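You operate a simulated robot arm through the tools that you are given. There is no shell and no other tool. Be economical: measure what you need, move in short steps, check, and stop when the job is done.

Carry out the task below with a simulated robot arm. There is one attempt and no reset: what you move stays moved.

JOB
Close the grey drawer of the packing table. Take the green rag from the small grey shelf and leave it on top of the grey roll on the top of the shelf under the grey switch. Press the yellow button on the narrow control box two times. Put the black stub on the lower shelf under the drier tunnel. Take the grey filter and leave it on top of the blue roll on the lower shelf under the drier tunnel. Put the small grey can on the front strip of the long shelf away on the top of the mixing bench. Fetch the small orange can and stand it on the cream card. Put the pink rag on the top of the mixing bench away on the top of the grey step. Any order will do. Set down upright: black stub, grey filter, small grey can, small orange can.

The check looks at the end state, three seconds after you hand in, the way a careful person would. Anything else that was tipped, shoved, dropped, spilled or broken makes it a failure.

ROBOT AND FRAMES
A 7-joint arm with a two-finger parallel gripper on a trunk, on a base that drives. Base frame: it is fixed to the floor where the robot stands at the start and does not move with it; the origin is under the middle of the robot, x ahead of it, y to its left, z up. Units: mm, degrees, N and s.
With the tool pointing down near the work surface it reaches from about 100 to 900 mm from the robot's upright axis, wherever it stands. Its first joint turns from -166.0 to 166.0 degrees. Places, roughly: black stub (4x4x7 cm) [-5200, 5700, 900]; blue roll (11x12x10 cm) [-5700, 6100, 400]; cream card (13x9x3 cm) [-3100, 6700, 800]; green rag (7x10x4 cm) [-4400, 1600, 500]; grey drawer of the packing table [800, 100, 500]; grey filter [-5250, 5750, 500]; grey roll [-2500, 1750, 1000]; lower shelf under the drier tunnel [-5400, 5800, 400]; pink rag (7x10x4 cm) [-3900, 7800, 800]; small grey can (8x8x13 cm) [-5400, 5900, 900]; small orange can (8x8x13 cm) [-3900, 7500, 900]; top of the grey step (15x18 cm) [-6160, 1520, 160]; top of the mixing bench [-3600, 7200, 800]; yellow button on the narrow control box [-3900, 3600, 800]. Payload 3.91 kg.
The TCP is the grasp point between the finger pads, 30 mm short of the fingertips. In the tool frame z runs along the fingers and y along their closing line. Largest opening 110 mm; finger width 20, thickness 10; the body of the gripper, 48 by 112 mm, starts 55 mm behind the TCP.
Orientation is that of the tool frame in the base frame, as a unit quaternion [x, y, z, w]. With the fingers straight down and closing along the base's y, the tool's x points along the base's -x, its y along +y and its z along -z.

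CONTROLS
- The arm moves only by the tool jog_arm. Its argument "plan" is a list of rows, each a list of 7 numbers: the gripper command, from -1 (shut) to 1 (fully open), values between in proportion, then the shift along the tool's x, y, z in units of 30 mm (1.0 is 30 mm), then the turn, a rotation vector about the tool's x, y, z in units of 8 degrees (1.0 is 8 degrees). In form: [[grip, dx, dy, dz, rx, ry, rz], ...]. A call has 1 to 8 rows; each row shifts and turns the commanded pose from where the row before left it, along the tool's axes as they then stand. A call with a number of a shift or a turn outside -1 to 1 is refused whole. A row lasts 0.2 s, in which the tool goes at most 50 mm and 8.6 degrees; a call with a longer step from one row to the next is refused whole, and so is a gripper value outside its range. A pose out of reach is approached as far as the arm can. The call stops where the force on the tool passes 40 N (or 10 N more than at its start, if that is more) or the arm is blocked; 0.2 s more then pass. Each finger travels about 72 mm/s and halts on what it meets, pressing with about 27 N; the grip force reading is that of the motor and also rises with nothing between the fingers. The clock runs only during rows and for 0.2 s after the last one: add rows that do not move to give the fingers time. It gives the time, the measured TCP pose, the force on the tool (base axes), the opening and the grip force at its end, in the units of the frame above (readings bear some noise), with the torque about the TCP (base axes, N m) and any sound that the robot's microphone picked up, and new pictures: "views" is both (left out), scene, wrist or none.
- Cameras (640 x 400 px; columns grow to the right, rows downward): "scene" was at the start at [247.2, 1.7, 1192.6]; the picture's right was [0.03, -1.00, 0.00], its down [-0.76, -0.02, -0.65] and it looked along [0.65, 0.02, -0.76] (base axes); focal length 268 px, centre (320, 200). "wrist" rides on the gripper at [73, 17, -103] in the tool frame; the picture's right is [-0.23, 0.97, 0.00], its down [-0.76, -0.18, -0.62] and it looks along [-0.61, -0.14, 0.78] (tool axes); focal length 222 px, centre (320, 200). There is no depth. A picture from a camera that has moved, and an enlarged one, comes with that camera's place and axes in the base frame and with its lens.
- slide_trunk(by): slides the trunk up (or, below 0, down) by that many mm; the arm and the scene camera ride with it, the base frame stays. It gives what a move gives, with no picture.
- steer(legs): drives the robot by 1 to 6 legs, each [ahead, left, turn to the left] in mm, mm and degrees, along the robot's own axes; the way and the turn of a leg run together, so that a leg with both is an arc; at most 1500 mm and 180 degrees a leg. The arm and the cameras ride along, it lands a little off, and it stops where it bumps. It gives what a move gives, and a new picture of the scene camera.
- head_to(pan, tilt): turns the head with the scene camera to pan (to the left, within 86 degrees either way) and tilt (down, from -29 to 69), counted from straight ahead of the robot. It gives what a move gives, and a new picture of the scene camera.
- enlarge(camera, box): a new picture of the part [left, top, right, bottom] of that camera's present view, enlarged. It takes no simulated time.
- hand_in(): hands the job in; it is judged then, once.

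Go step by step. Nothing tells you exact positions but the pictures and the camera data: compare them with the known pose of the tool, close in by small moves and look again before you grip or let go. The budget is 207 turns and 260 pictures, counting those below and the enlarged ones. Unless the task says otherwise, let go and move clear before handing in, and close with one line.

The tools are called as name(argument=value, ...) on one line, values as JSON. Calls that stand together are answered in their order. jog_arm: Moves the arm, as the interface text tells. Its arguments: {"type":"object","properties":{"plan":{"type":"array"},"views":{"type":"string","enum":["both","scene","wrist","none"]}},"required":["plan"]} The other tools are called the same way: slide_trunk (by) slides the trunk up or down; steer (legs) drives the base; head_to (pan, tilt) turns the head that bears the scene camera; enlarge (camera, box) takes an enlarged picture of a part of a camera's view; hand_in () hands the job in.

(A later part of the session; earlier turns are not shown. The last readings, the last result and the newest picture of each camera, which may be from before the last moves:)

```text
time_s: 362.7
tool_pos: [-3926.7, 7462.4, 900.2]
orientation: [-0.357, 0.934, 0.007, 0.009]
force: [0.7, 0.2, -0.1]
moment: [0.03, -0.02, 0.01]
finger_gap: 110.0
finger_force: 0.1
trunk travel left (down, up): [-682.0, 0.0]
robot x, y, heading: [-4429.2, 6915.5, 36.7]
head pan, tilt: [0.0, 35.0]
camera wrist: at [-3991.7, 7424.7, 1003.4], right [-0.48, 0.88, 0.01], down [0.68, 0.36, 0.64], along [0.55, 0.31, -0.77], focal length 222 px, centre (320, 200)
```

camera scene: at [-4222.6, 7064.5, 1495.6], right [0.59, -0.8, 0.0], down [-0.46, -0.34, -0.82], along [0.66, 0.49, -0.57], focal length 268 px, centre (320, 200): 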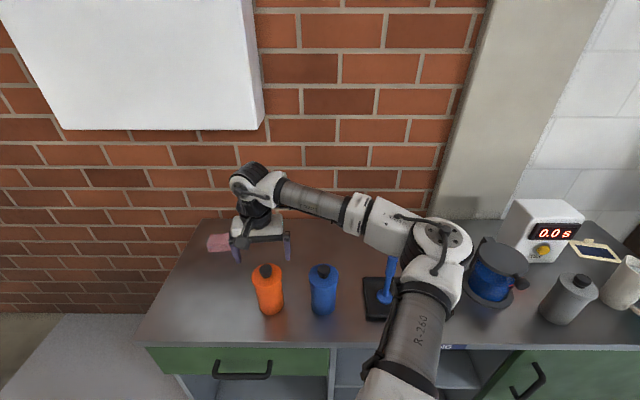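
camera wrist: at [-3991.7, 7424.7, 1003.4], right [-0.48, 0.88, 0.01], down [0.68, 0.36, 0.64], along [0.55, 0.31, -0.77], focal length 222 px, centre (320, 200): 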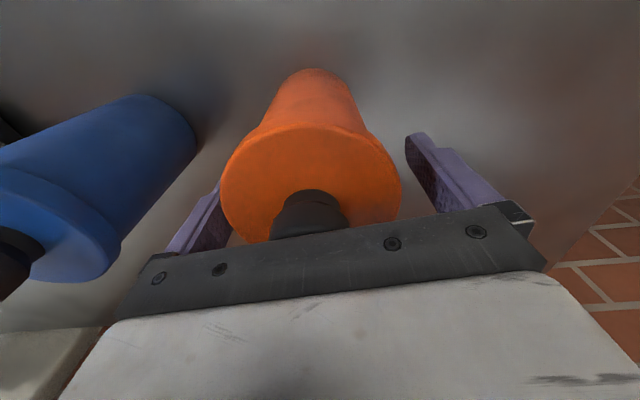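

jog_arm(plan=[[0.6, 0, 0, 0, 0, 0, 0], [0.3, 0, 0, 0, 0, 0, 0], [-1, 0, 0, 0, 0, 0, 0], [-1, 0, 0, 0, 0, 0, 0], [-1, 0, 0, 0, 0, 0, 0]], views="none")

jog_arm(plan=[[-1, 0, 0, -0.6, 0, 0, 0], [-1, 0, 0, -1, 0, 0, 0], [-1, 0, 0, -1, 0, 0, 0], [-1, 0, 0, -1, 0, 0, 0], [-1, 0, 0, -1, 0, 0, 0], [-1, 0, 0, -1, 0, 0, 0], [-1, 0, 0, -1, 0, 0, 0], [-1, 0, 0, 0, 0, 0, 0]], views="both")

```text
time_s: 363.9
tool_pos: [-3926.0, 7462.2, 901.5]
orientation: [-0.358, 0.934, 0.007, 0.007]
force: [-0.6, -0.8, 0.3]
moment: [0.02, 0.02, 0.0]
finger_gap: 83.2
finger_force: 26.4
trunk travel left (down, up): [-682.0, 0.0]
robot x, y, heading: [-4430.9, 6916.2, 36.5]
head pan, tilt: [0.0, 35.0]
heard: snap
```

```text
time_s: 365.7
tool_pos: [-3928.6, 7459.5, 1099.4]
orientation: [-0.357, 0.934, 0.007, 0.007]
force: [0.1, -0.3, 0.1]
moment: [0.0, -0.02, 0.01]
finger_gap: 83.2
finger_force: 26.8
trunk travel left (down, up): [-682.0, 0.0]
robot x, y, heading: [-4429.1, 6913.4, 36.6]
head pan, tilt: [0.0, 35.0]
camera scene: at [-4222.4, 7064.7, 1495.5], right [0.59, -0.8, 0.0], down [-0.46, -0.34, -0.82], along [0.66, 0.49, -0.57], focal length 268 px, centre (320, 200)
camera wrist: at [-3994.4, 7420.9, 1201.8], right [-0.48, 0.88, 0.01], down [0.68, 0.36, 0.64], along [0.55, 0.31, -0.77], focal length 222 px, centre (320, 200)
```

scene: 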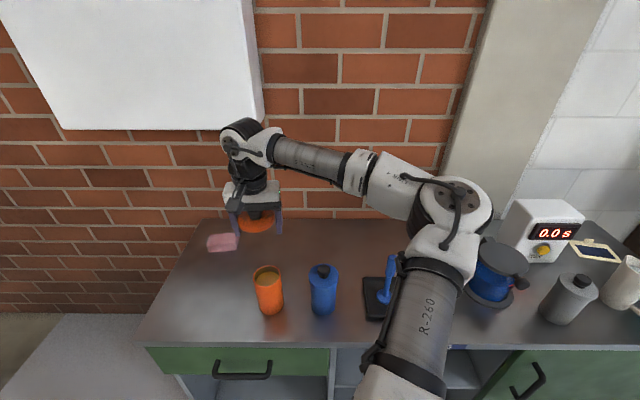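
wrist: 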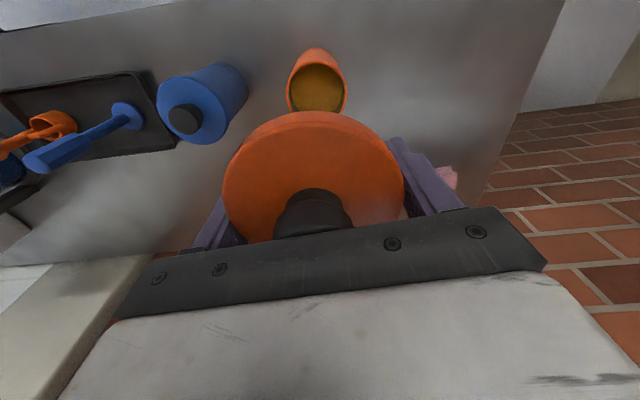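

The lid came off with a snap. I lifted straight up, so I lower it exactly back and press it on.

jog_arm(plan=[[-1, -0.12, 0, 1, 0, 0, 0], [-1, 0, 0, 1, 0, 0, 0], [-1, 0, 0, 1, 0, 0, 0], [-1, 0, 0, 1, 0, 0, 0], [-1, 0, 0, 1, 0, 0, 0], [-1, 0, 0, 0.7, 0, 0, 0], [-1, 0, 0, 0.3, 0, 0, 0], [-1, 0, 0, 0, 0, 0, 0]], views="both")

```text
time_s: 367.5
tool_pos: [-3922.4, 7463.5, 918.8]
orientation: [-0.357, 0.934, 0.007, 0.007]
force: [0.1, 0.2, -0.6]
moment: [0.02, 0.0, -0.03]
finger_gap: 83.1
finger_force: 26.9
trunk travel left (down, up): [-682.0, 0.0]
robot x, y, heading: [-4430.0, 6911.3, 36.2]
head pan, tilt: [0.0, 35.0]
camera scene: at [-4222.6, 7064.5, 1495.5], right [0.59, -0.8, 0.0], down [-0.46, -0.34, -0.82], along [0.66, 0.49, -0.57], focal length 268 px, centre (320, 200)
camera wrist: at [-3988.6, 7425.4, 1020.6], right [-0.48, 0.88, 0.01], down [0.68, 0.36, 0.64], along [0.55, 0.31, -0.77], focal length 222 px, centre (320, 200)
```

scene: 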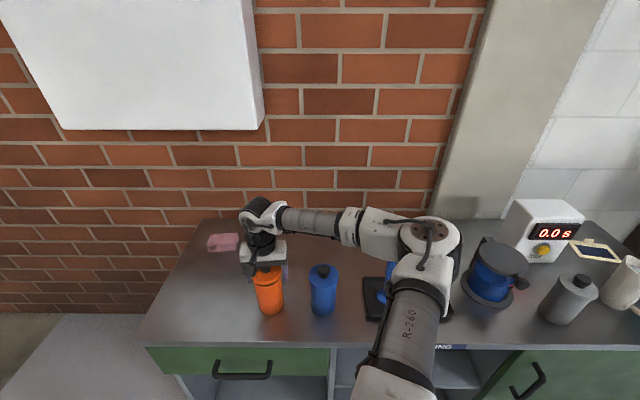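
wrist: 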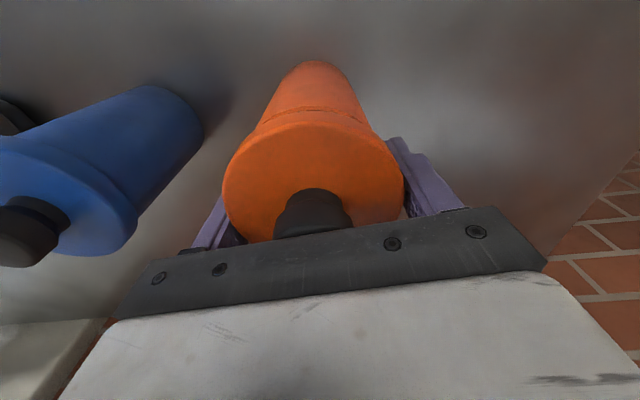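

jog_arm(plan=[[-1, 0.13, 0, 0, 0, 0, 0], [-1, 0, 0, 0.3, 0, 0, 0], [-1, 0, 0, 0.15, 0, 0, 0], [-1, 0, 0, 0.1, 0, 0, 0], [-1, 0, 0, 0.1, 0, 0, 0], [-1, 0, 0, 0.1, 0, 0, 0]], views="wrist")

```text
time_s: 369.1
tool_pos: [-3926.1, 7462.3, 904.6]
orientation: [-0.357, 0.934, 0.01, 0.011]
force: [-1.6, -5.6, 19.8]
moment: [-0.07, -0.28, -0.08]
finger_gap: 82.9
finger_force: 26.8
trunk travel left (down, up): [-682.0, 0.0]
robot x, y, heading: [-4431.5, 6910.6, 36.5]
head pan, tilt: [0.0, 35.0]
stopped in row 6: the force on the tool passed its limit at 41 N (the readings are from after the stop); the commanded pose is now the measured one
camera wrist: at [-3992.8, 7423.4, 1004.7], right [-0.48, 0.88, 0.02], down [0.68, 0.36, 0.64], along [0.56, 0.32, -0.76], focal length 222 px, centre (320, 200)
```

wrist: 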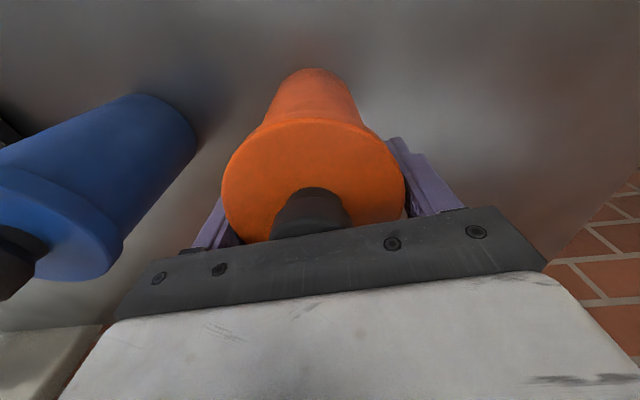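

slide_trunk(by=-6)

jog_arm(plan=[[-1, 0, 0, 0.1, 0, 0, 0], [-1, 0, 0, 0.1, 0, 0, 0]], views="none")

```text
time_s: 369.5
tool_pos: [-3927.2, 7462.8, 903.4]
orientation: [-0.358, 0.933, 0.011, 0.014]
force: [-4.5, -8.8, 23.9]
moment: [-0.31, 0.02, 0.0]
finger_gap: 82.6
finger_force: 27.4
trunk travel left (down, up): [-679.0, 3.0]
robot x, y, heading: [-4432.3, 6912.4, 36.5]
head pan, tilt: [0.0, 35.0]
stopped: the force on the tool passed its limit at 45 N (the readings are from after the stop); the commanded pose is now the measured one
```

```text
time_s: 369.9
tool_pos: [-3925.6, 7462.9, 903.9]
orientation: [-0.358, 0.933, 0.013, 0.015]
force: [-4.7, -8.7, 26.1]
moment: [-0.34, -0.02, -0.05]
finger_gap: 82.2
finger_force: 27.6
trunk travel left (down, up): [-679.0, 3.0]
robot x, y, heading: [-4424.8, 6913.6, 36.1]
head pan, tilt: [0.0, 35.0]
stopped in row 2: the force on the tool passed its limit at 43 N (the readings are from after the stop); the commanded pose is now the measured one
```

Not snapped yet. I release and look at how the lid sits.

jog_arm(plan=[[-0.2, 0, 0, -0.1, 0, 0, 0], [0.8, 0, 0, 0, 0, 0, 0], [1, 0, 0, 0, 0, 0, 0], [1, 0, 0, 0, 0, 0, 0], [1, 0, 0, -1, 0, 0, 0], [1, 0, 0, -1, 0, 0, 0], [1, 0, 0, -1, 0, 0, 0], [1, 0, 0, -0.5, 0, 0, 0]], views="both")

enlarge(camera="scene", box=[216, 240, 344, 320])

```text
time_s: 371.7
tool_pos: [-3926.1, 7462.1, 1007.9]
orientation: [-0.357, 0.934, 0.013, 0.014]
force: [0.6, -0.1, -0.8]
moment: [0.0, -0.01, -0.02]
finger_gap: 110.0
finger_force: 0.0
trunk travel left (down, up): [-679.0, 3.0]
robot x, y, heading: [-4431.2, 6910.5, 36.5]
head pan, tilt: [0.0, 35.0]
camera scene: at [-4222.6, 7064.3, 1492.4], right [0.59, -0.8, 0.0], down [-0.46, -0.34, -0.82], along [0.66, 0.49, -0.57], focal length 268 px, centre (320, 200)
camera wrist: at [-3993.7, 7423.0, 1109.1], right [-0.48, 0.88, 0.02], down [0.67, 0.36, 0.65], along [0.56, 0.32, -0.76], focal length 222 px, centre (320, 200)
```

scene: 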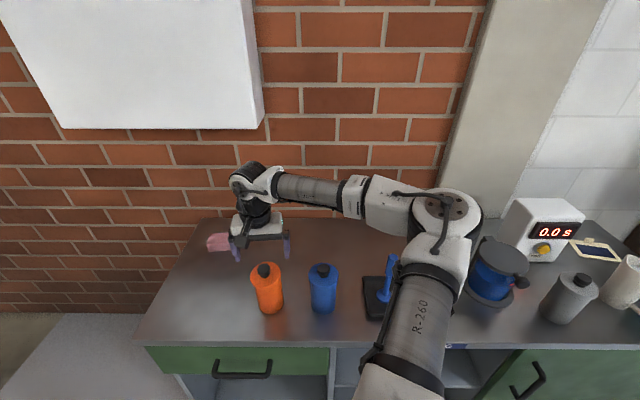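
wrist: 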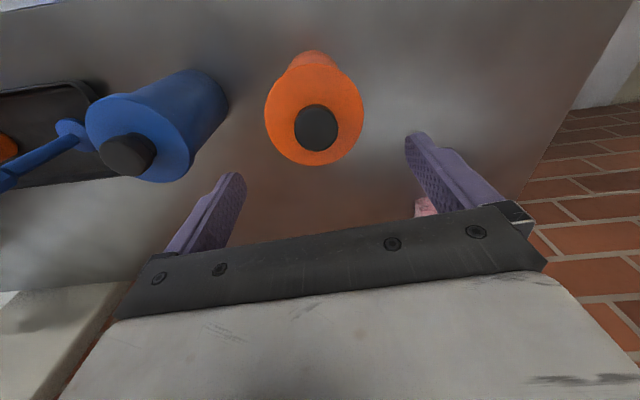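

```text
5.00 times, centred on (280, 280) of scene
camera zoom: at [-4222.6, 7064.3, 1492.4], right [0.59, -0.8, 0.0], down [-0.46, -0.34, -0.82], along [0.66, 0.49, -0.57], focal length 1340 px, centre (520, -200)
```

zoom: 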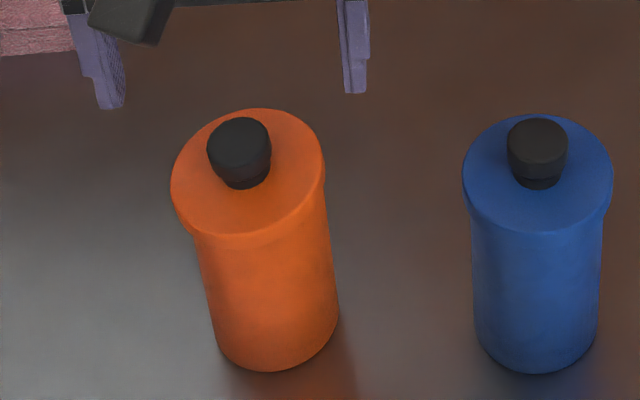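

The lid sits on the can. I press down on its knob with closed fingers to snap it home.

jog_arm(plan=[[-1, 0, -0.1, 0, 0, 0, 0], [-1, 0, 0, 0, 0, 0, 0], [-1, 0, 0, 0, 0, 0, 0], [-1, 0, 0, 0.8, 0, 0, 0], [-1, 0, 0, 0.4, 0, 0, 0], [-1, 0, 0, 0.3, 0, 0, 0], [-1, 0, 0, 0.2, 0, 0, 0], [-1, 0, 0, 0.2, 0, 0, 0]], views="wrist")

```text
time_s: 372.8
tool_pos: [-3922.5, 7461.9, 989.7]
orientation: [-0.358, 0.933, 0.015, 0.018]
force: [-0.7, -4.4, 22.9]
moment: [-0.28, 0.1, 0.04]
finger_gap: 0.2
finger_force: 27.3
trunk travel left (down, up): [-679.0, 3.0]
robot x, y, heading: [-4428.0, 6913.2, 36.4]
head pan, tilt: [0.0, 35.0]
stopped in row 5: the force on the tool passed its limit at 45 N (the readings are from after the stop); the commanded pose is now the measured one
camera wrist: at [-3990.5, 7421.2, 1089.6], right [-0.48, 0.88, 0.03], down [0.67, 0.35, 0.65], along [0.56, 0.33, -0.76], focal length 222 px, centre (320, 200)
```

wrist: 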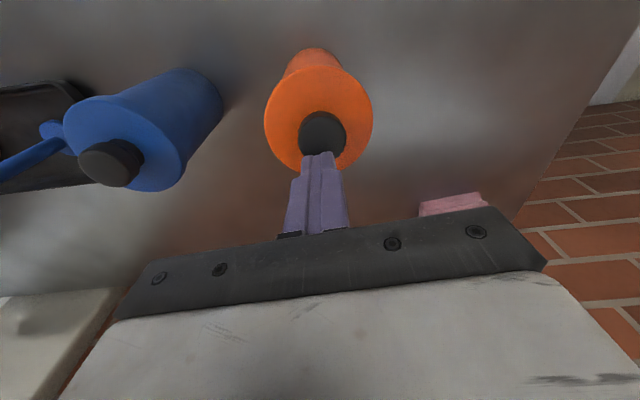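

Knob top is at z≈960, and its centre is ~17 mm closer to me. I shift and press centrally.

jog_arm(plan=[[-1, 0, 0, -0.5, 0, 0, 0], [-1, 0.55, -0.05, 0, 0, 0, 0], [-1, 0, 0, 0.4, 0, 0, 0], [-1, 0, 0, 0.15, 0, 0, 0], [-1, 0, 0, 0.15, 0, 0, 0], [-1, 0, 0, 0.2, 0, 0, 0], [-1, 0, 0, 0.2, 0, 0, 0]], views="wrist")

```text
time_s: 374.0
tool_pos: [-3933.9, 7451.2, 987.7]
orientation: [-0.357, 0.934, 0.018, 0.023]
force: [-2.9, -6.4, 25.4]
moment: [-0.12, -0.14, -0.05]
finger_gap: 0.0
finger_force: 27.6
trunk travel left (down, up): [-679.0, 3.0]
robot x, y, heading: [-4429.5, 6910.7, 36.6]
head pan, tilt: [0.0, 35.0]
stopped in row 6: the force on the tool passed its limit at 45 N (the readings are from after the stop); the commanded pose is now the measured one
camera wrist: at [-4001.7, 7409.7, 1087.9], right [-0.48, 0.88, 0.03], down [0.67, 0.34, 0.66], along [0.57, 0.34, -0.75], focal length 222 px, centre (320, 200)
```

wrist: 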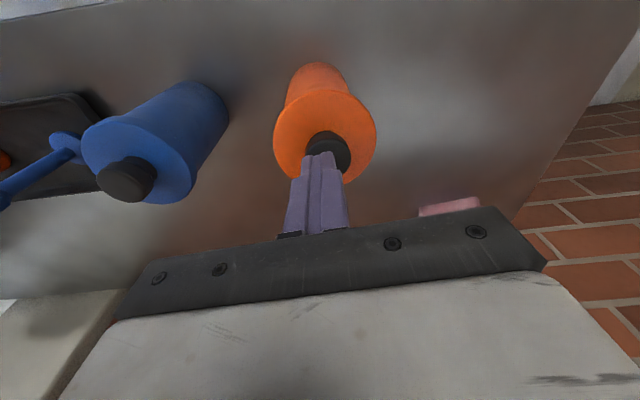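

jog_arm(plan=[[-1, 0, 0.15, 0.6, 0, 0, 0]], views="none")

jog_arm(plan=[[-1, 0, 0, 0.8, 0, 0, 0]], views="none")

```text
time_s: 374.3
tool_pos: [-3933.2, 7452.4, 989.1]
orientation: [-0.357, 0.934, 0.019, 0.025]
force: [-2.0, -6.0, 26.7]
moment: [-0.27, -0.05, -0.04]
finger_gap: 0.1
finger_force: 27.2
trunk travel left (down, up): [-679.0, 3.0]
robot x, y, heading: [-4428.7, 6908.1, 36.3]
head pan, tilt: [0.0, 35.0]
stopped in row 1: the force on the tool passed its limit at 56 N (the readings are from after the stop); the commanded pose is now the measured one
```

```text
time_s: 374.6
tool_pos: [-3933.7, 7453.3, 990.7]
orientation: [-0.358, 0.933, 0.02, 0.028]
force: [-2.4, -5.4, 23.0]
moment: [-0.25, 0.07, -0.01]
finger_gap: 0.1
finger_force: 27.1
trunk travel left (down, up): [-679.0, 3.0]
robot x, y, heading: [-4430.0, 6911.7, 36.4]
head pan, tilt: [0.0, 35.0]
stopped in row 1: the force on the tool passed its limit at 57 N (the readings are from after the stop); the commanded pose is now the measured one
```

jog_arm(plan=[[-1, 0, 0, -1, 0, 0, 0], [0, 0, 0, -1, 0, 0, 0], [0, 1, 0, -1, 0, 0, 0], [1, 1, 0, 0, 0, 0, 0], [1, 1, 0, 0, 0, 0, 0], [1, 1, 0, 0, 0, 0, 0]], views="wrist")

enlarge(camera="wrist", box=[180, 40, 440, 200])

```text
time_s: 376.0
tool_pos: [-4026.8, 7368.6, 1066.0]
orientation: [-0.356, 0.934, 0.02, 0.026]
force: [0.9, -1.5, -0.2]
moment: [-0.03, 0.01, -0.02]
finger_gap: 109.8
finger_force: 0.1
trunk travel left (down, up): [-679.0, 3.0]
robot x, y, heading: [-4430.2, 6912.1, 36.8]
head pan, tilt: [0.0, 35.0]
camera wrist: at [-4094.4, 7326.8, 1165.4], right [-0.48, 0.88, 0.03], down [0.66, 0.34, 0.67], along [0.57, 0.34, -0.74], focal length 222 px, centre (320, 200)
```

wrist: 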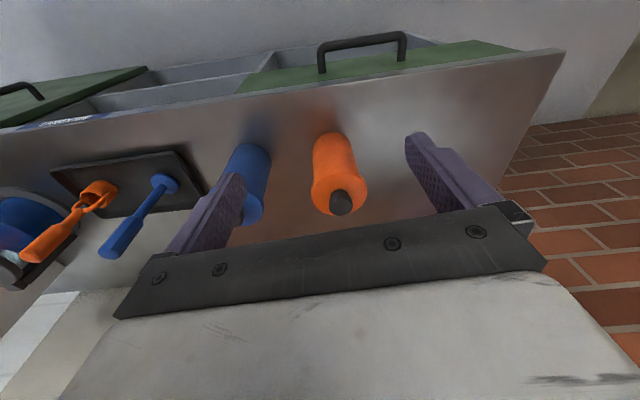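

```text
2.46 times, centred on (310, 120) of wrist
camera zoom: at [-4094.4, 7326.8, 1165.4], right [-0.48, 0.88, 0.03], down [0.66, 0.34, 0.67], along [0.57, 0.34, -0.74], focal length 547 px, centre (345, 397)
```

zoom: 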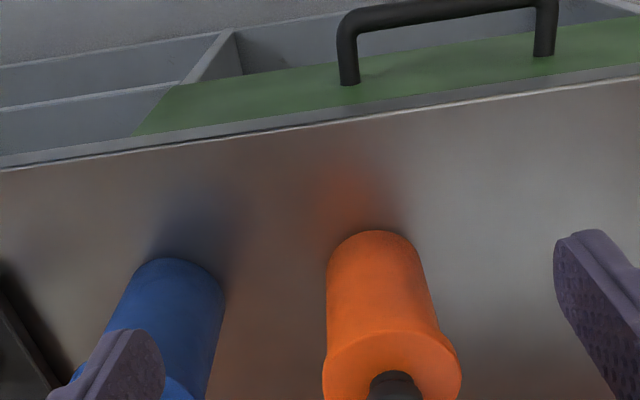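

The lid sits properly. I must hold the can by its body below the lid, so I'll use a 45°-pitched tool pointing left: back off, turn to heading -53°, and re-orient the wrist.

steer(legs=[[-300, 0, 0], [0, 0, -90], [-640, 0, 0]])

jog_arm(plan=[[1, 0, 0, 0, -1, 0, 0], [1, 0, 0, 0, -1, 0, 0], [1, 0, 0, 0, -1, 0, 0], [1, 0, 0, 0, -1, 0, 0], [1, 0, 0, 0, -1, 0, 0], [1, 0, 0, 0, -0.6, 0, 0], [1, 0, 0, 0, 0, 0, 1], [1, 0, 0, 0, 0, 0, 1]], views="none")

jog_arm(plan=[[1, 0, 0, 0, 0, 0, 1], [1, 0, 0, 0, 0, 0, 1], [1, 0, 0, 0, 0, 0, 1], [1, 0, 0, 0, 0, 0, 1], [1, 0, 0, 0, 0, 0, 1], [1, 0, 0, 0, 0, 0, 1], [1, 0, 0, 0, 0, 0, 1], [1, 0, 0, 0, 0, 0, 1]], views="none")

jog_arm(plan=[[1, 0, 0, 0, 0, 0, 1], [1, 0, 0, 0, 0, 0, 0.25], [1, 0, 0, 0, 0, 0, 0]], views="wrist")

```text
time_s: 385.1
tool_pos: [-4592.3, 6850.8, 1066.0]
orientation: [0.407, 0.913, -0.005, 0.032]
force: [0.0, 1.1, 1.0]
moment: [0.04, 0.02, 0.02]
finger_gap: 109.8
finger_force: 0.1
trunk travel left (down, up): [-679.0, 3.0]
robot x, y, heading: [-5051.4, 7253.7, -53.5]
head pan, tilt: [0.0, 35.0]
camera scene: at [-4896.8, 7046.0, 1492.6], right [-0.8, -0.6, 0.0], down [-0.34, 0.46, -0.82], along [0.49, -0.66, -0.57], focal length 268 px, centre (320, 200)
```

scene: 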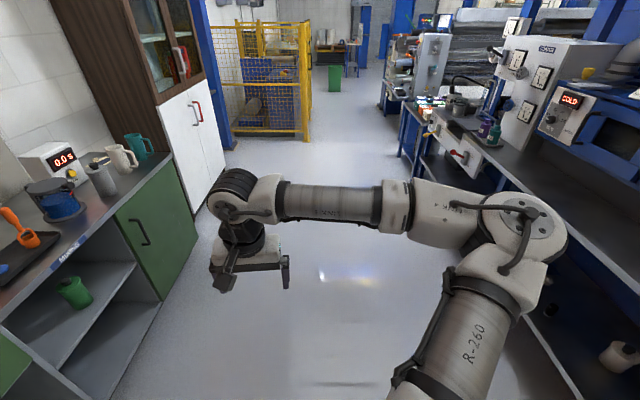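

```text
time_s: 386.9
tool_pos: [-4590.3, 6850.3, 1066.0]
orientation: [0.477, 0.787, 0.366, 0.135]
force: [0.4, 0.2, 0.1]
moment: [0.0, -0.02, 0.0]
finger_gap: 110.0
finger_force: 0.0
trunk travel left (down, up): [-679.0, 3.0]
robot x, y, heading: [-5047.7, 7254.2, -53.5]
head pan, tilt: [0.0, 35.0]
```

```text
time_s: 388.7
tool_pos: [-4590.4, 6851.1, 1067.1]
orientation: [0.822, 0.414, 0.382, -0.08]
force: [0.1, 0.5, 0.6]
moment: [-0.05, 0.04, -0.02]
finger_gap: 109.8
finger_force: 0.1
trunk travel left (down, up): [-679.0, 3.0]
robot x, y, heading: [-5052.1, 7251.5, -53.5]
head pan, tilt: [0.0, 35.0]
```

```text
time_s: 389.5
tool_pos: [-4591.8, 6850.7, 1066.9]
orientation: [0.856, 0.341, 0.373, -0.113]
force: [0.3, 0.8, 0.0]
moment: [-0.02, 0.02, -0.01]
finger_gap: 110.0
finger_force: 0.0
trunk travel left (down, up): [-679.0, 3.0]
robot x, y, heading: [-5051.8, 7254.5, -53.2]
head pan, tilt: [0.0, 35.0]
camera wrist: at [-4602.6, 6828.3, 1191.2], right [0.54, -0.84, -0.1], down [-0.84, -0.53, -0.12], along [0.05, 0.15, -0.99], focal length 222 px, centre (320, 200)
```

wrist: 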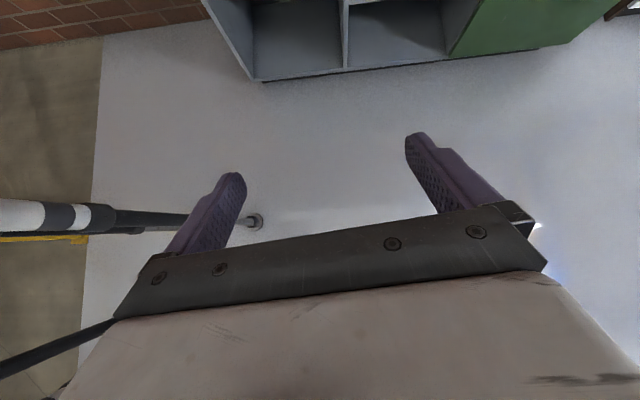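

jog_arm(plan=[[1, 0, 0, 0, 0, 0, 0.6], [1, 0, 0, 0, 0, 0, 0]], views="none")

steer(legs=[[-85, 0, 0], [0, 430, 0]])

slide_trunk(by=-205)

jog_arm(plan=[[1, 0, 0, 0, 0, 0, 0]], views="wrist")

```text
time_s: 390.1
tool_pos: [-4591.6, 6851.3, 1067.1]
orientation: [0.868, 0.306, 0.369, -0.13]
force: [-0.1, 1.4, 0.5]
moment: [0.03, 0.02, -0.03]
finger_gap: 110.0
finger_force: 0.2
trunk travel left (down, up): [-679.0, 3.0]
robot x, y, heading: [-5050.6, 7249.0, -53.5]
head pan, tilt: [0.0, 35.0]
```

```text
time_s: 394.7
tool_pos: [-4301.3, 7175.4, 1066.8]
orientation: [0.869, 0.305, 0.369, -0.128]
force: [-0.7, -0.3, 0.3]
moment: [0.01, 0.0, 0.01]
finger_gap: 109.7
finger_force: 0.0
trunk travel left (down, up): [-679.0, 3.0]
robot x, y, heading: [-4755.4, 7575.4, -53.5]
head pan, tilt: [0.0, 35.0]
camera scene: at [-4604.3, 7370.9, 1492.5], right [-0.8, -0.59, 0.0], down [-0.34, 0.46, -0.82], along [0.49, -0.66, -0.57], focal length 268 px, centre (320, 200)
```

scene: 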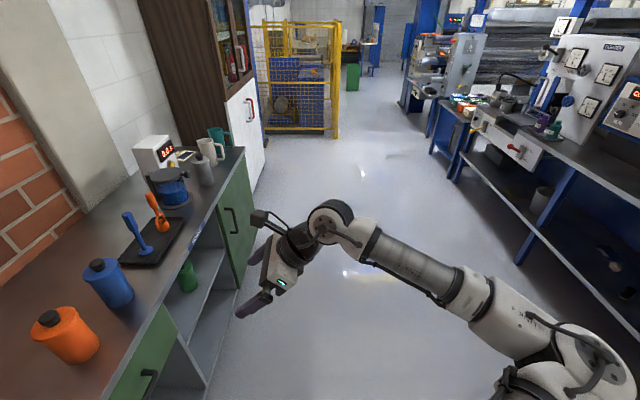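

```text
time_s: 396.9
tool_pos: [-4300.1, 7176.0, 862.6]
orientation: [0.869, 0.305, 0.369, -0.128]
force: [0.3, 0.0, 0.6]
moment: [0.01, 0.0, 0.02]
finger_gap: 110.0
finger_force: 0.0
trunk travel left (down, up): [-474.0, 208.0]
robot x, y, heading: [-4756.1, 7577.9, -53.6]
head pan, tilt: [0.0, 35.0]
```

```text
time_s: 397.3
tool_pos: [-4300.4, 7176.4, 861.9]
orientation: [0.869, 0.305, 0.369, -0.128]
force: [0.6, 1.1, 0.1]
moment: [-0.01, -0.02, -0.01]
finger_gap: 110.1
finger_force: 0.1
trunk travel left (down, up): [-474.0, 208.0]
robot x, y, heading: [-4757.7, 7579.5, -53.5]
head pan, tilt: [0.0, 35.0]
camera wrist: at [-4307.6, 7147.9, 985.6], right [0.48, -0.86, -0.16], down [-0.87, -0.47, -0.11], along [0.02, 0.2, -0.98], focal length 222 px, centre (320, 200)
```

wrist: 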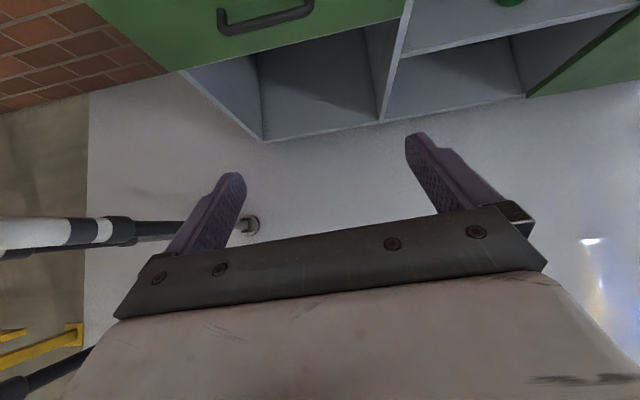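

jog_arm(plan=[[1, 0.69, 0.04, 0.72, 0, 0, 0], [1, 0.69, 0.04, 0.72, 0, 0, 0], [1, 0.69, 0.04, 0.72, 0, 0, 0], [1, 0.69, 0.04, 0.72, 0, 0, 0], [1, 0.69, 0.04, 0.72, 0, 0, 0], [1, 0.69, 0, 0.72, 0, 0, 0], [1, 0.69, 0, 0.72, 0, 0, 0], [1, 0.69, 0, 0.72, 0, 0, 0]], views="none")

jog_arm(plan=[[1, 0.69, 0, 0.72, 0, 0, 0], [1, 0.69, 0, 0.72, 0, 0, 0], [1, 0.69, 0, 0.72, 0, 0, 0], [1, 0, 0, 0, 0, 0, 0]], views="wrist")

```text
time_s: 399.1
tool_pos: [-4105.3, 7320.9, 861.6]
orientation: [0.868, 0.306, 0.369, -0.129]
force: [-0.3, 0.0, -0.3]
moment: [0.0, -0.02, 0.0]
finger_gap: 109.9
finger_force: 0.2
trunk travel left (down, up): [-474.0, 208.0]
robot x, y, heading: [-4758.7, 7578.5, -53.6]
head pan, tilt: [0.0, 35.0]
```

```text
time_s: 400.1
tool_pos: [-4037.5, 7375.0, 859.8]
orientation: [0.869, 0.305, 0.368, -0.128]
force: [0.5, -1.0, 0.3]
moment: [-0.02, 0.0, 0.01]
finger_gap: 109.7
finger_force: 0.1
trunk travel left (down, up): [-474.0, 208.0]
robot x, y, heading: [-4760.7, 7577.3, -53.5]
head pan, tilt: [0.0, 35.0]
camera wrist: at [-4046.1, 7346.8, 983.8], right [0.48, -0.86, -0.16], down [-0.87, -0.47, -0.11], along [0.02, 0.2, -0.98], focal length 222 px, centre (320, 200)
```

wrist: 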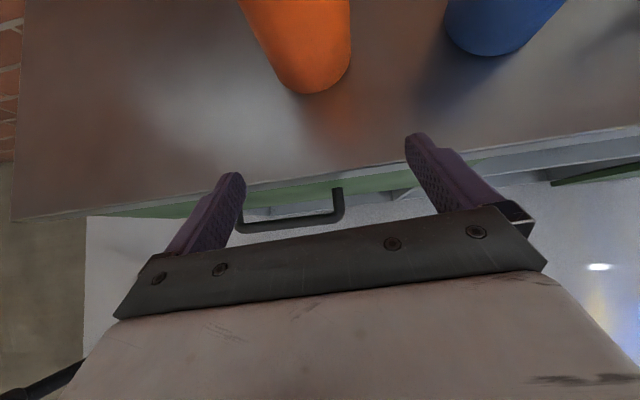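

The can is aligned dead ahead, 126 mm away. I go lower (TCP 845) and stop ~18 mm short of its axis so palm and camera clear the lid.

jog_arm(plan=[[1, 0.5, 0, 0.9, 0, 0, 0], [1, 0.5, 0, 0.85, 0, 0, 0], [1, 0.65, 0, 0.72, 0, 0, 0], [1, 0, 0, 0, 0, 0, 0]], views="wrist")

```text
time_s: 401.1
tool_pos: [-3968.7, 7430.2, 845.3]
orientation: [0.869, 0.305, 0.368, -0.128]
force: [0.2, -0.4, -0.1]
moment: [-0.03, 0.02, -0.02]
finger_gap: 110.1
finger_force: 0.0
trunk travel left (down, up): [-474.0, 208.0]
robot x, y, heading: [-4757.1, 7581.7, -53.5]
head pan, tilt: [0.0, 35.0]
camera wrist: at [-3976.7, 7403.0, 967.9], right [0.48, -0.86, -0.16], down [-0.87, -0.47, -0.11], along [0.02, 0.2, -0.98], focal length 222 px, centre (320, 200)
```

wrist: 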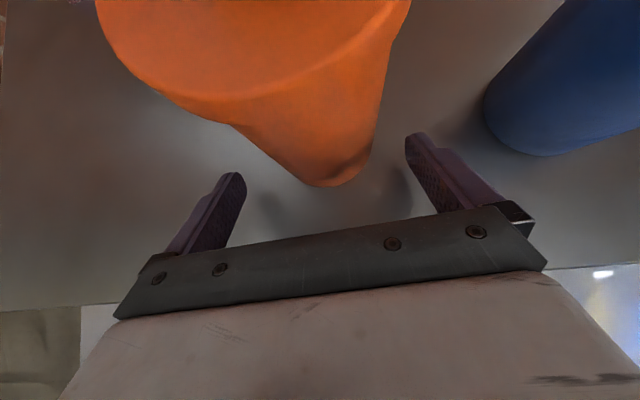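

jog_arm(plan=[[1, 0.3, 0, 0.3, 0, 0, 0], [1, 0.28, 0, 0.3, 0, 0, 0], [0.5, 0, 0, 0, 0, 0, 0], [0.2, 0, 0, 0, 0, 0, 0], [-1, 0, 0, 0, 0, 0, 0], [-1, 0, 0, 0, 0, 0, 0], [-1, 0, 0, 0, 0, 0, 0]], views="wrist")

```text
time_s: 402.7
tool_pos: [-3950.3, 7447.0, 843.7]
orientation: [0.868, 0.306, 0.369, -0.129]
force: [0.8, -2.1, 1.3]
moment: [0.07, 0.07, -0.06]
finger_gap: 71.5
finger_force: 27.3
trunk travel left (down, up): [-474.0, 208.0]
robot x, y, heading: [-4757.5, 7576.3, -53.9]
head pan, tilt: [0.0, 35.0]
camera wrist: at [-3957.9, 7418.5, 968.6], right [0.48, -0.86, -0.16], down [-0.87, -0.47, -0.12], along [0.02, 0.2, -0.98], focal length 222 px, centre (320, 200)
```

wrist: 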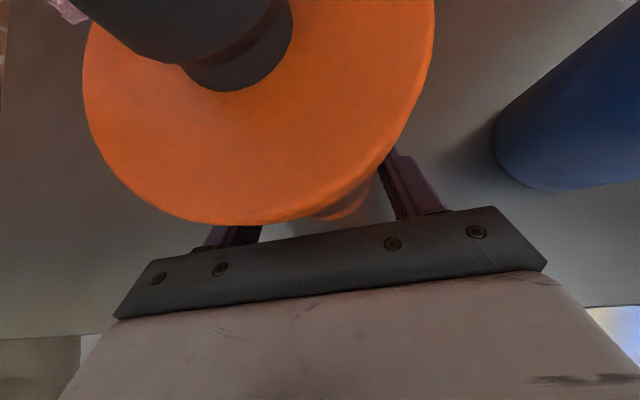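

Body gripped at 71.5 mm. I lift with the trunk and retract over the bench edge.

slide_trunk(by=206)

jog_arm(plan=[[-1, -0.6, 0, -0.62, 0, 0, 0], [-1, -0.6, 0, -0.62, 0, 0, 0], [-1, -0.6, 0, -0.62, 0, 0, 0], [-1, -0.6, 0, -0.62, 0, 0, 0], [-1, -0.6, 0, -0.62, 0, 0, 0], [-1, -0.6, 0, -0.62, 0, 0, 0], [-1, 0, 0, 0, 0, 0, 0]], views="scene")

steer(legs=[[0, -200, 0]])

```text
time_s: 404.9
tool_pos: [-3949.3, 7446.7, 1048.9]
orientation: [0.869, 0.305, 0.368, -0.128]
force: [0.2, 0.3, -5.0]
moment: [-0.06, 0.09, -0.01]
finger_gap: 71.3
finger_force: 26.6
trunk travel left (down, up): [-680.0, 2.0]
robot x, y, heading: [-4757.2, 7578.4, -53.5]
head pan, tilt: [0.0, 35.0]
```

```text
time_s: 406.5
tool_pos: [-4069.1, 7348.5, 1048.8]
orientation: [0.869, 0.305, 0.368, -0.128]
force: [-0.2, -0.2, -4.8]
moment: [-0.08, 0.03, -0.01]
finger_gap: 71.4
finger_force: 26.1
trunk travel left (down, up): [-680.0, 2.0]
robot x, y, heading: [-4757.3, 7576.4, -53.4]
head pan, tilt: [0.0, 35.0]
camera scene: at [-4603.7, 7370.8, 1493.4], right [-0.8, -0.59, 0.0], down [-0.34, 0.46, -0.82], along [0.49, -0.66, -0.57], focal length 268 px, centre (320, 200)
```

scene: 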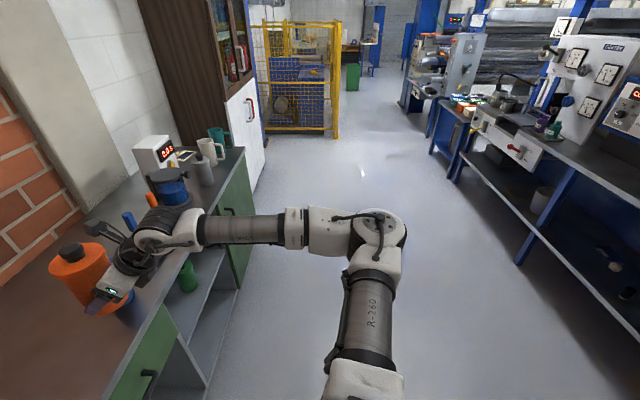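

```text
time_s: 408.7
tool_pos: [-4231.0, 7228.1, 1049.0]
orientation: [0.869, 0.303, 0.37, -0.127]
force: [-0.4, -0.2, -4.0]
moment: [-0.06, 0.06, 0.0]
finger_gap: 71.3
finger_force: 27.3
trunk travel left (down, up): [-680.0, 2.0]
robot x, y, heading: [-4915.3, 7458.6, -53.9]
head pan, tilt: [0.0, 35.0]
camera scene: at [-4764.9, 7251.9, 1493.4], right [-0.81, -0.59, 0.0], down [-0.34, 0.46, -0.82], along [0.49, -0.66, -0.57], focal length 268 px, centre (320, 200)
```

scene: 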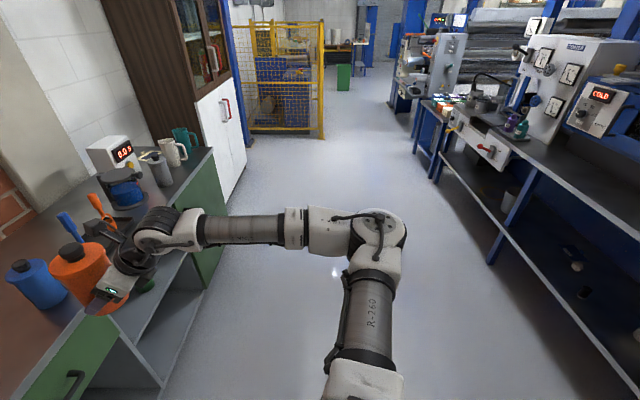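

jog_arm(plan=[[-1, 0, 0, 0, -0.72, 0, 0.69], [-1, 0, 0, 0, -0.72, 0, 0.69], [-1, 0, 0, 0, -0.36, 0, 0.35], [-1, 0, 0, 0, 0, 0, 0]], views="none")

steer(legs=[[935, 0, 0]])

head_to(pan=40, tilt=40)

```text
time_s: 409.7
tool_pos: [-4230.1, 7229.3, 1049.0]
orientation: [0.908, 0.148, 0.386, -0.061]
force: [-0.4, 0.8, -4.7]
moment: [-0.06, 0.08, -0.02]
finger_gap: 71.5
finger_force: 26.8
trunk travel left (down, up): [-680.0, 2.0]
robot x, y, heading: [-4917.7, 7456.9, -53.4]
head pan, tilt: [0.0, 35.0]
```

```text
time_s: 414.5
tool_pos: [-3686.0, 6484.3, 1048.8]
orientation: [0.909, 0.147, 0.386, -0.061]
force: [1.2, 0.6, -4.7]
moment: [0.01, 0.07, -0.03]
finger_gap: 71.4
finger_force: 26.5
trunk travel left (down, up): [-680.0, 2.0]
robot x, y, heading: [-4371.2, 6722.5, -54.1]
head pan, tilt: [0.0, 35.0]
camera scene: at [-4221.1, 6509.1, 1493.3], right [-0.81, -0.59, 0.0], down [-0.34, 0.46, -0.82], along [0.48, -0.66, -0.57], focal length 268 px, centre (320, 200)
```

scene: 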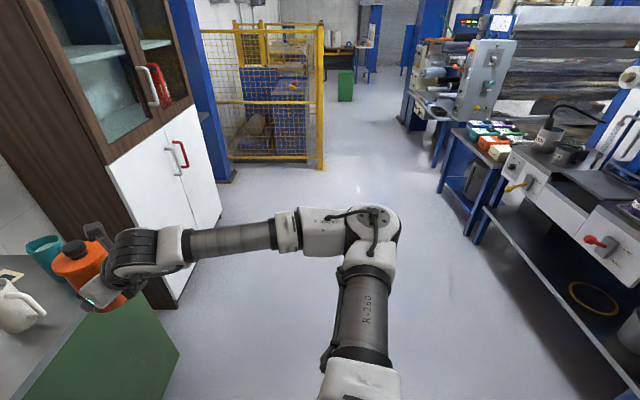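

```text
time_s: 415.6
tool_pos: [-3686.8, 6483.4, 1049.4]
orientation: [0.909, 0.147, 0.386, -0.061]
force: [-0.6, -0.1, -5.1]
moment: [-0.03, 0.09, 0.01]
finger_gap: 71.4
finger_force: 27.2
trunk travel left (down, up): [-680.0, 2.0]
robot x, y, heading: [-4372.8, 6721.1, -54.1]
head pan, tilt: [40.0, 40.0]
camera scene: at [-4190.7, 6560.0, 1485.8], right [-0.24, -0.97, 0.0], down [-0.62, 0.15, -0.77], along [0.74, -0.18, -0.64], focal length 268 px, centre (320, 200)
```

scene: 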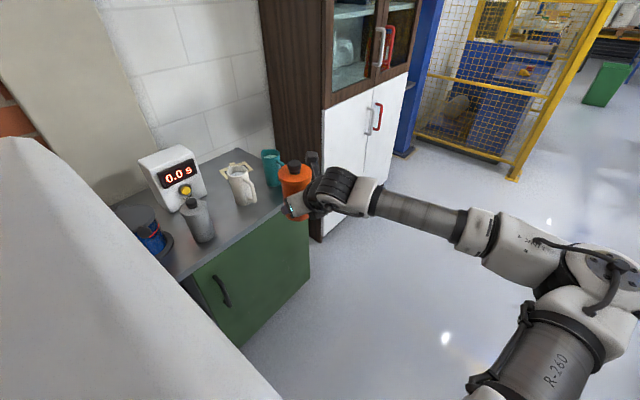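

enlarge(camera="scene", box=[140, 120, 332, 240])

jog_arm(plan=[[-1, 0, 0, 0, 0, 0, 0]], views="wrist")

```text
3.33 times, centred on (236, 180) of scene
camera zoom: at [-4190.7, 6560.0, 1485.8], right [-0.24, -0.97, 0.0], down [-0.62, 0.15, -0.77], along [0.74, -0.18, -0.64], focal length 894 px, centre (600, 267)
```

zoom: 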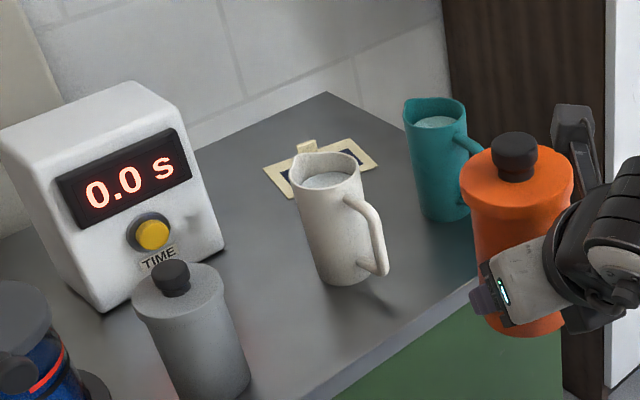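

```text
time_s: 416.0
tool_pos: [-3687.5, 6484.2, 1049.5]
orientation: [0.909, 0.147, 0.386, -0.061]
force: [-0.4, 0.3, -4.4]
moment: [-0.03, 0.08, 0.01]
finger_gap: 71.4
finger_force: 27.0
trunk travel left (down, up): [-680.0, 2.0]
robot x, y, heading: [-4371.0, 6715.5, -54.0]
head pan, tilt: [40.0, 40.0]
camera wrist: at [-3704.1, 6460.8, 1172.6], right [0.16, -0.97, -0.16], down [-0.98, -0.14, -0.12], along [0.09, 0.18, -0.98], focal length 222 px, centre (320, 200)
```

wrist: 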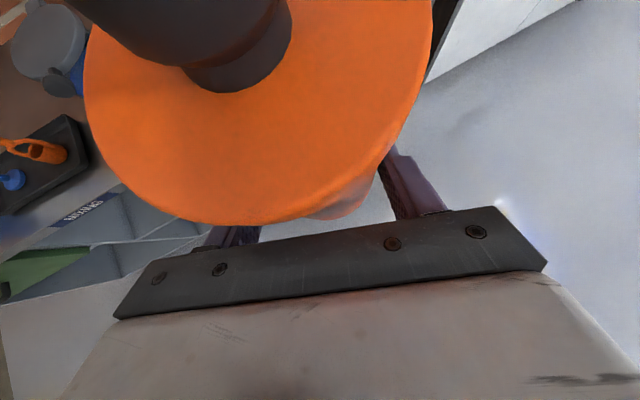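

Card centre is about (-3108, 6683). I approach along the tool heading, above the jugs, first with the base.

steer(legs=[[89, 276, 0]])

jog_arm(plan=[[-1, 0.69, -0.04, 0.72, 0, 0, 0], [-1, 0.69, -0.04, 0.72, 0, 0, 0], [-1, 0.69, -0.04, 0.72, 0, 0, 0], [-1, 0.69, -0.04, 0.72, 0, 0, 0], [-1, 0.69, -0.04, 0.72, 0, 0, 0], [-1, 0.69, -0.04, 0.72, 0, 0, 0], [-1, 0, 0, 0, 0, 0, 0]], views="scene")

```text
time_s: 418.7
tool_pos: [-3413.6, 6574.9, 1047.7]
orientation: [0.909, 0.146, 0.386, -0.06]
force: [-0.8, -1.0, -4.3]
moment: [-0.02, 0.08, 0.0]
finger_gap: 71.4
finger_force: 26.7
trunk travel left (down, up): [-680.0, 2.0]
robot x, y, heading: [-4099.3, 6808.6, -53.8]
head pan, tilt: [40.0, 40.0]
camera scene: at [-3916.9, 6651.7, 1485.8], right [-0.24, -0.97, 0.0], down [-0.62, 0.15, -0.77], along [0.74, -0.18, -0.64], focal length 268 px, centre (320, 200)
```

scene: 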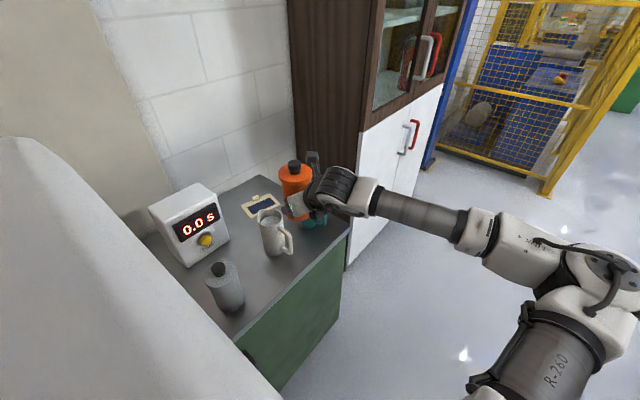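

```text
time_s: 420.3
tool_pos: [-3247.0, 6640.1, 1047.6]
orientation: [0.909, 0.147, 0.386, -0.06]
force: [-0.2, 0.8, -4.5]
moment: [-0.05, 0.12, 0.02]
finger_gap: 71.3
finger_force: 27.3
trunk travel left (down, up): [-680.0, 2.0]
robot x, y, heading: [-4100.7, 6807.3, -54.1]
head pan, tilt: [40.0, 40.0]
camera scene: at [-3917.4, 6651.4, 1485.8], right [-0.24, -0.97, 0.0], down [-0.62, 0.16, -0.77], along [0.74, -0.18, -0.64], focal length 268 px, centre (320, 200)
```

scene: 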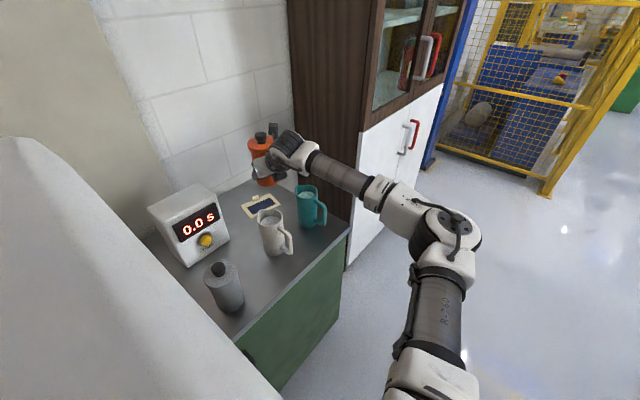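

enlarge(camera="scene", box=[200, 120, 340, 265])

```text
2.76 times, centred on (270, 192) of scene
camera zoom: at [-3917.4, 6651.4, 1485.8], right [-0.24, -0.97, 0.0], down [-0.62, 0.16, -0.77], along [0.74, -0.18, -0.64], focal length 740 px, centre (458, 221)
```

zoom: 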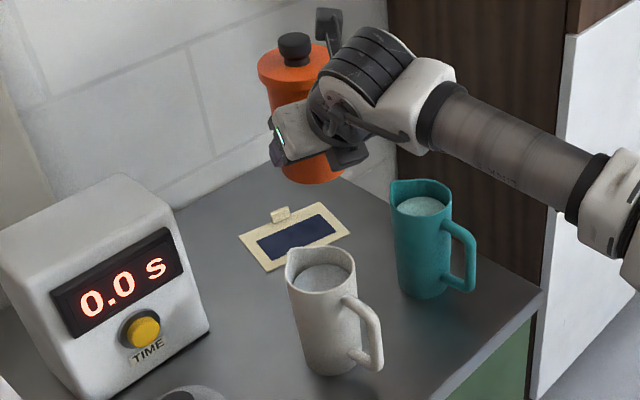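

jog_arm(plan=[[-1, 0.69, -0.05, 0.72, 0, 0, 0], [-1, 0.69, -0.05, 0.72, 0, 0, 0], [-1, 0.69, -0.05, 0.72, 0, 0, 0], [-1, 0.69, -0.03, 0.72, 0, 0, 0], [-1, 0.16, 0, 0.17, 0, 0, 0], [-1, 0, 0, 0, 0, 0, 0]], views="scene")

enlarge(camera="scene", box=[200, 100, 340, 265])

```text
time_s: 421.7
tool_pos: [-3126.8, 6683.4, 1048.8]
orientation: [0.909, 0.147, 0.385, -0.061]
force: [0.3, -0.9, -5.0]
moment: [-0.02, 0.09, 0.05]
finger_gap: 71.3
finger_force: 27.0
trunk travel left (down, up): [-680.0, 2.0]
robot x, y, heading: [-4098.1, 6810.1, -53.7]
head pan, tilt: [40.0, 40.0]
camera scene: at [-3917.0, 6651.8, 1485.8], right [-0.24, -0.97, 0.0], down [-0.62, 0.15, -0.77], along [0.74, -0.18, -0.64], focal length 268 px, centre (320, 200)
```

scene: 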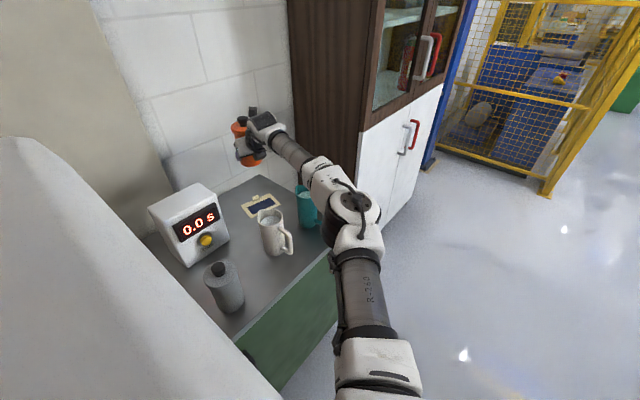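

```text
2.42 times, centred on (270, 182) of scene
camera zoom: at [-3917.0, 6651.8, 1485.8], right [-0.24, -0.97, 0.0], down [-0.62, 0.15, -0.77], along [0.74, -0.18, -0.64], focal length 650 px, centre (441, 242)
```

zoom: 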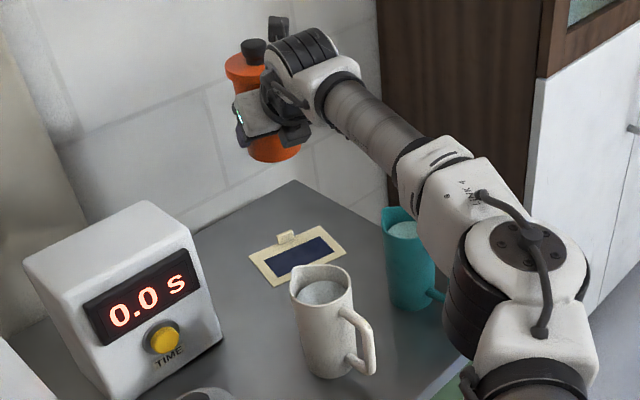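

jog_arm(plan=[[-1, -0.72, 0, 0.69, 0, 0, 0], [-1, -0.72, 0, 0.69, 0, 0, 0], [-1, -0.72, 0, 0.69, 0, 0, 0], [-1, -0.72, 0, 0.69, 0, 0, 0], [-1, 0, 0, 0, 0, 0, 0]], views="none")

enlarge(camera="scene", box=[190, 90, 390, 270])

```text
time_s: 422.9
tool_pos: [-3127.0, 6684.2, 927.4]
orientation: [0.908, 0.146, 0.387, -0.061]
force: [-0.7, 0.2, -5.7]
moment: [-0.02, 0.07, -0.02]
finger_gap: 71.3
finger_force: 26.8
trunk travel left (down, up): [-680.0, 2.0]
robot x, y, heading: [-4096.4, 6806.1, -54.1]
head pan, tilt: [40.0, 40.0]
```

```text
2.22 times, centred on (290, 180) of scene
camera zoom: at [-3917.2, 6651.7, 1485.8], right [-0.24, -0.97, 0.0], down [-0.62, 0.15, -0.77], along [0.74, -0.18, -0.64], focal length 596 px, centre (387, 244)
```

zoom: 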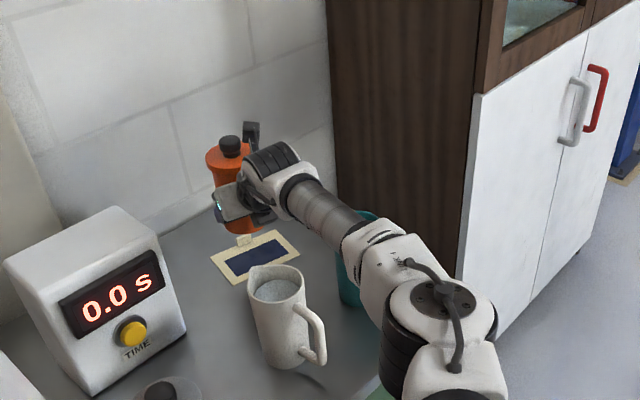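

jog_arm(plan=[[-1, -0.72, 0, 0.69, 0, 0, 0], [-1, -0.72, 0, 0.69, 0, 0, 0], [-1, 0, 0, 0, 0, 0, 0]], views="none")

enlarge(camera="scene", box=[200, 130, 330, 250])

```text
time_s: 423.7
tool_pos: [-3126.9, 6683.9, 867.0]
orientation: [0.909, 0.147, 0.386, -0.061]
force: [0.6, -0.2, -4.8]
moment: [-0.04, 0.07, -0.01]
finger_gap: 71.2
finger_force: 27.3
trunk travel left (down, up): [-680.0, 2.0]
robot x, y, heading: [-4099.5, 6812.0, -54.0]
head pan, tilt: [40.0, 40.0]
```

```text
3.33 times, centred on (265, 190) of scene
camera zoom: at [-3917.2, 6651.7, 1485.8], right [-0.24, -0.97, 0.0], down [-0.62, 0.15, -0.77], along [0.74, -0.18, -0.64], focal length 894 px, centre (503, 233)
```

zoom: 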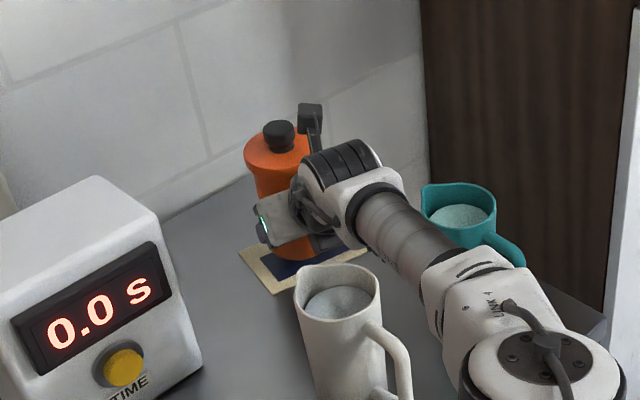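

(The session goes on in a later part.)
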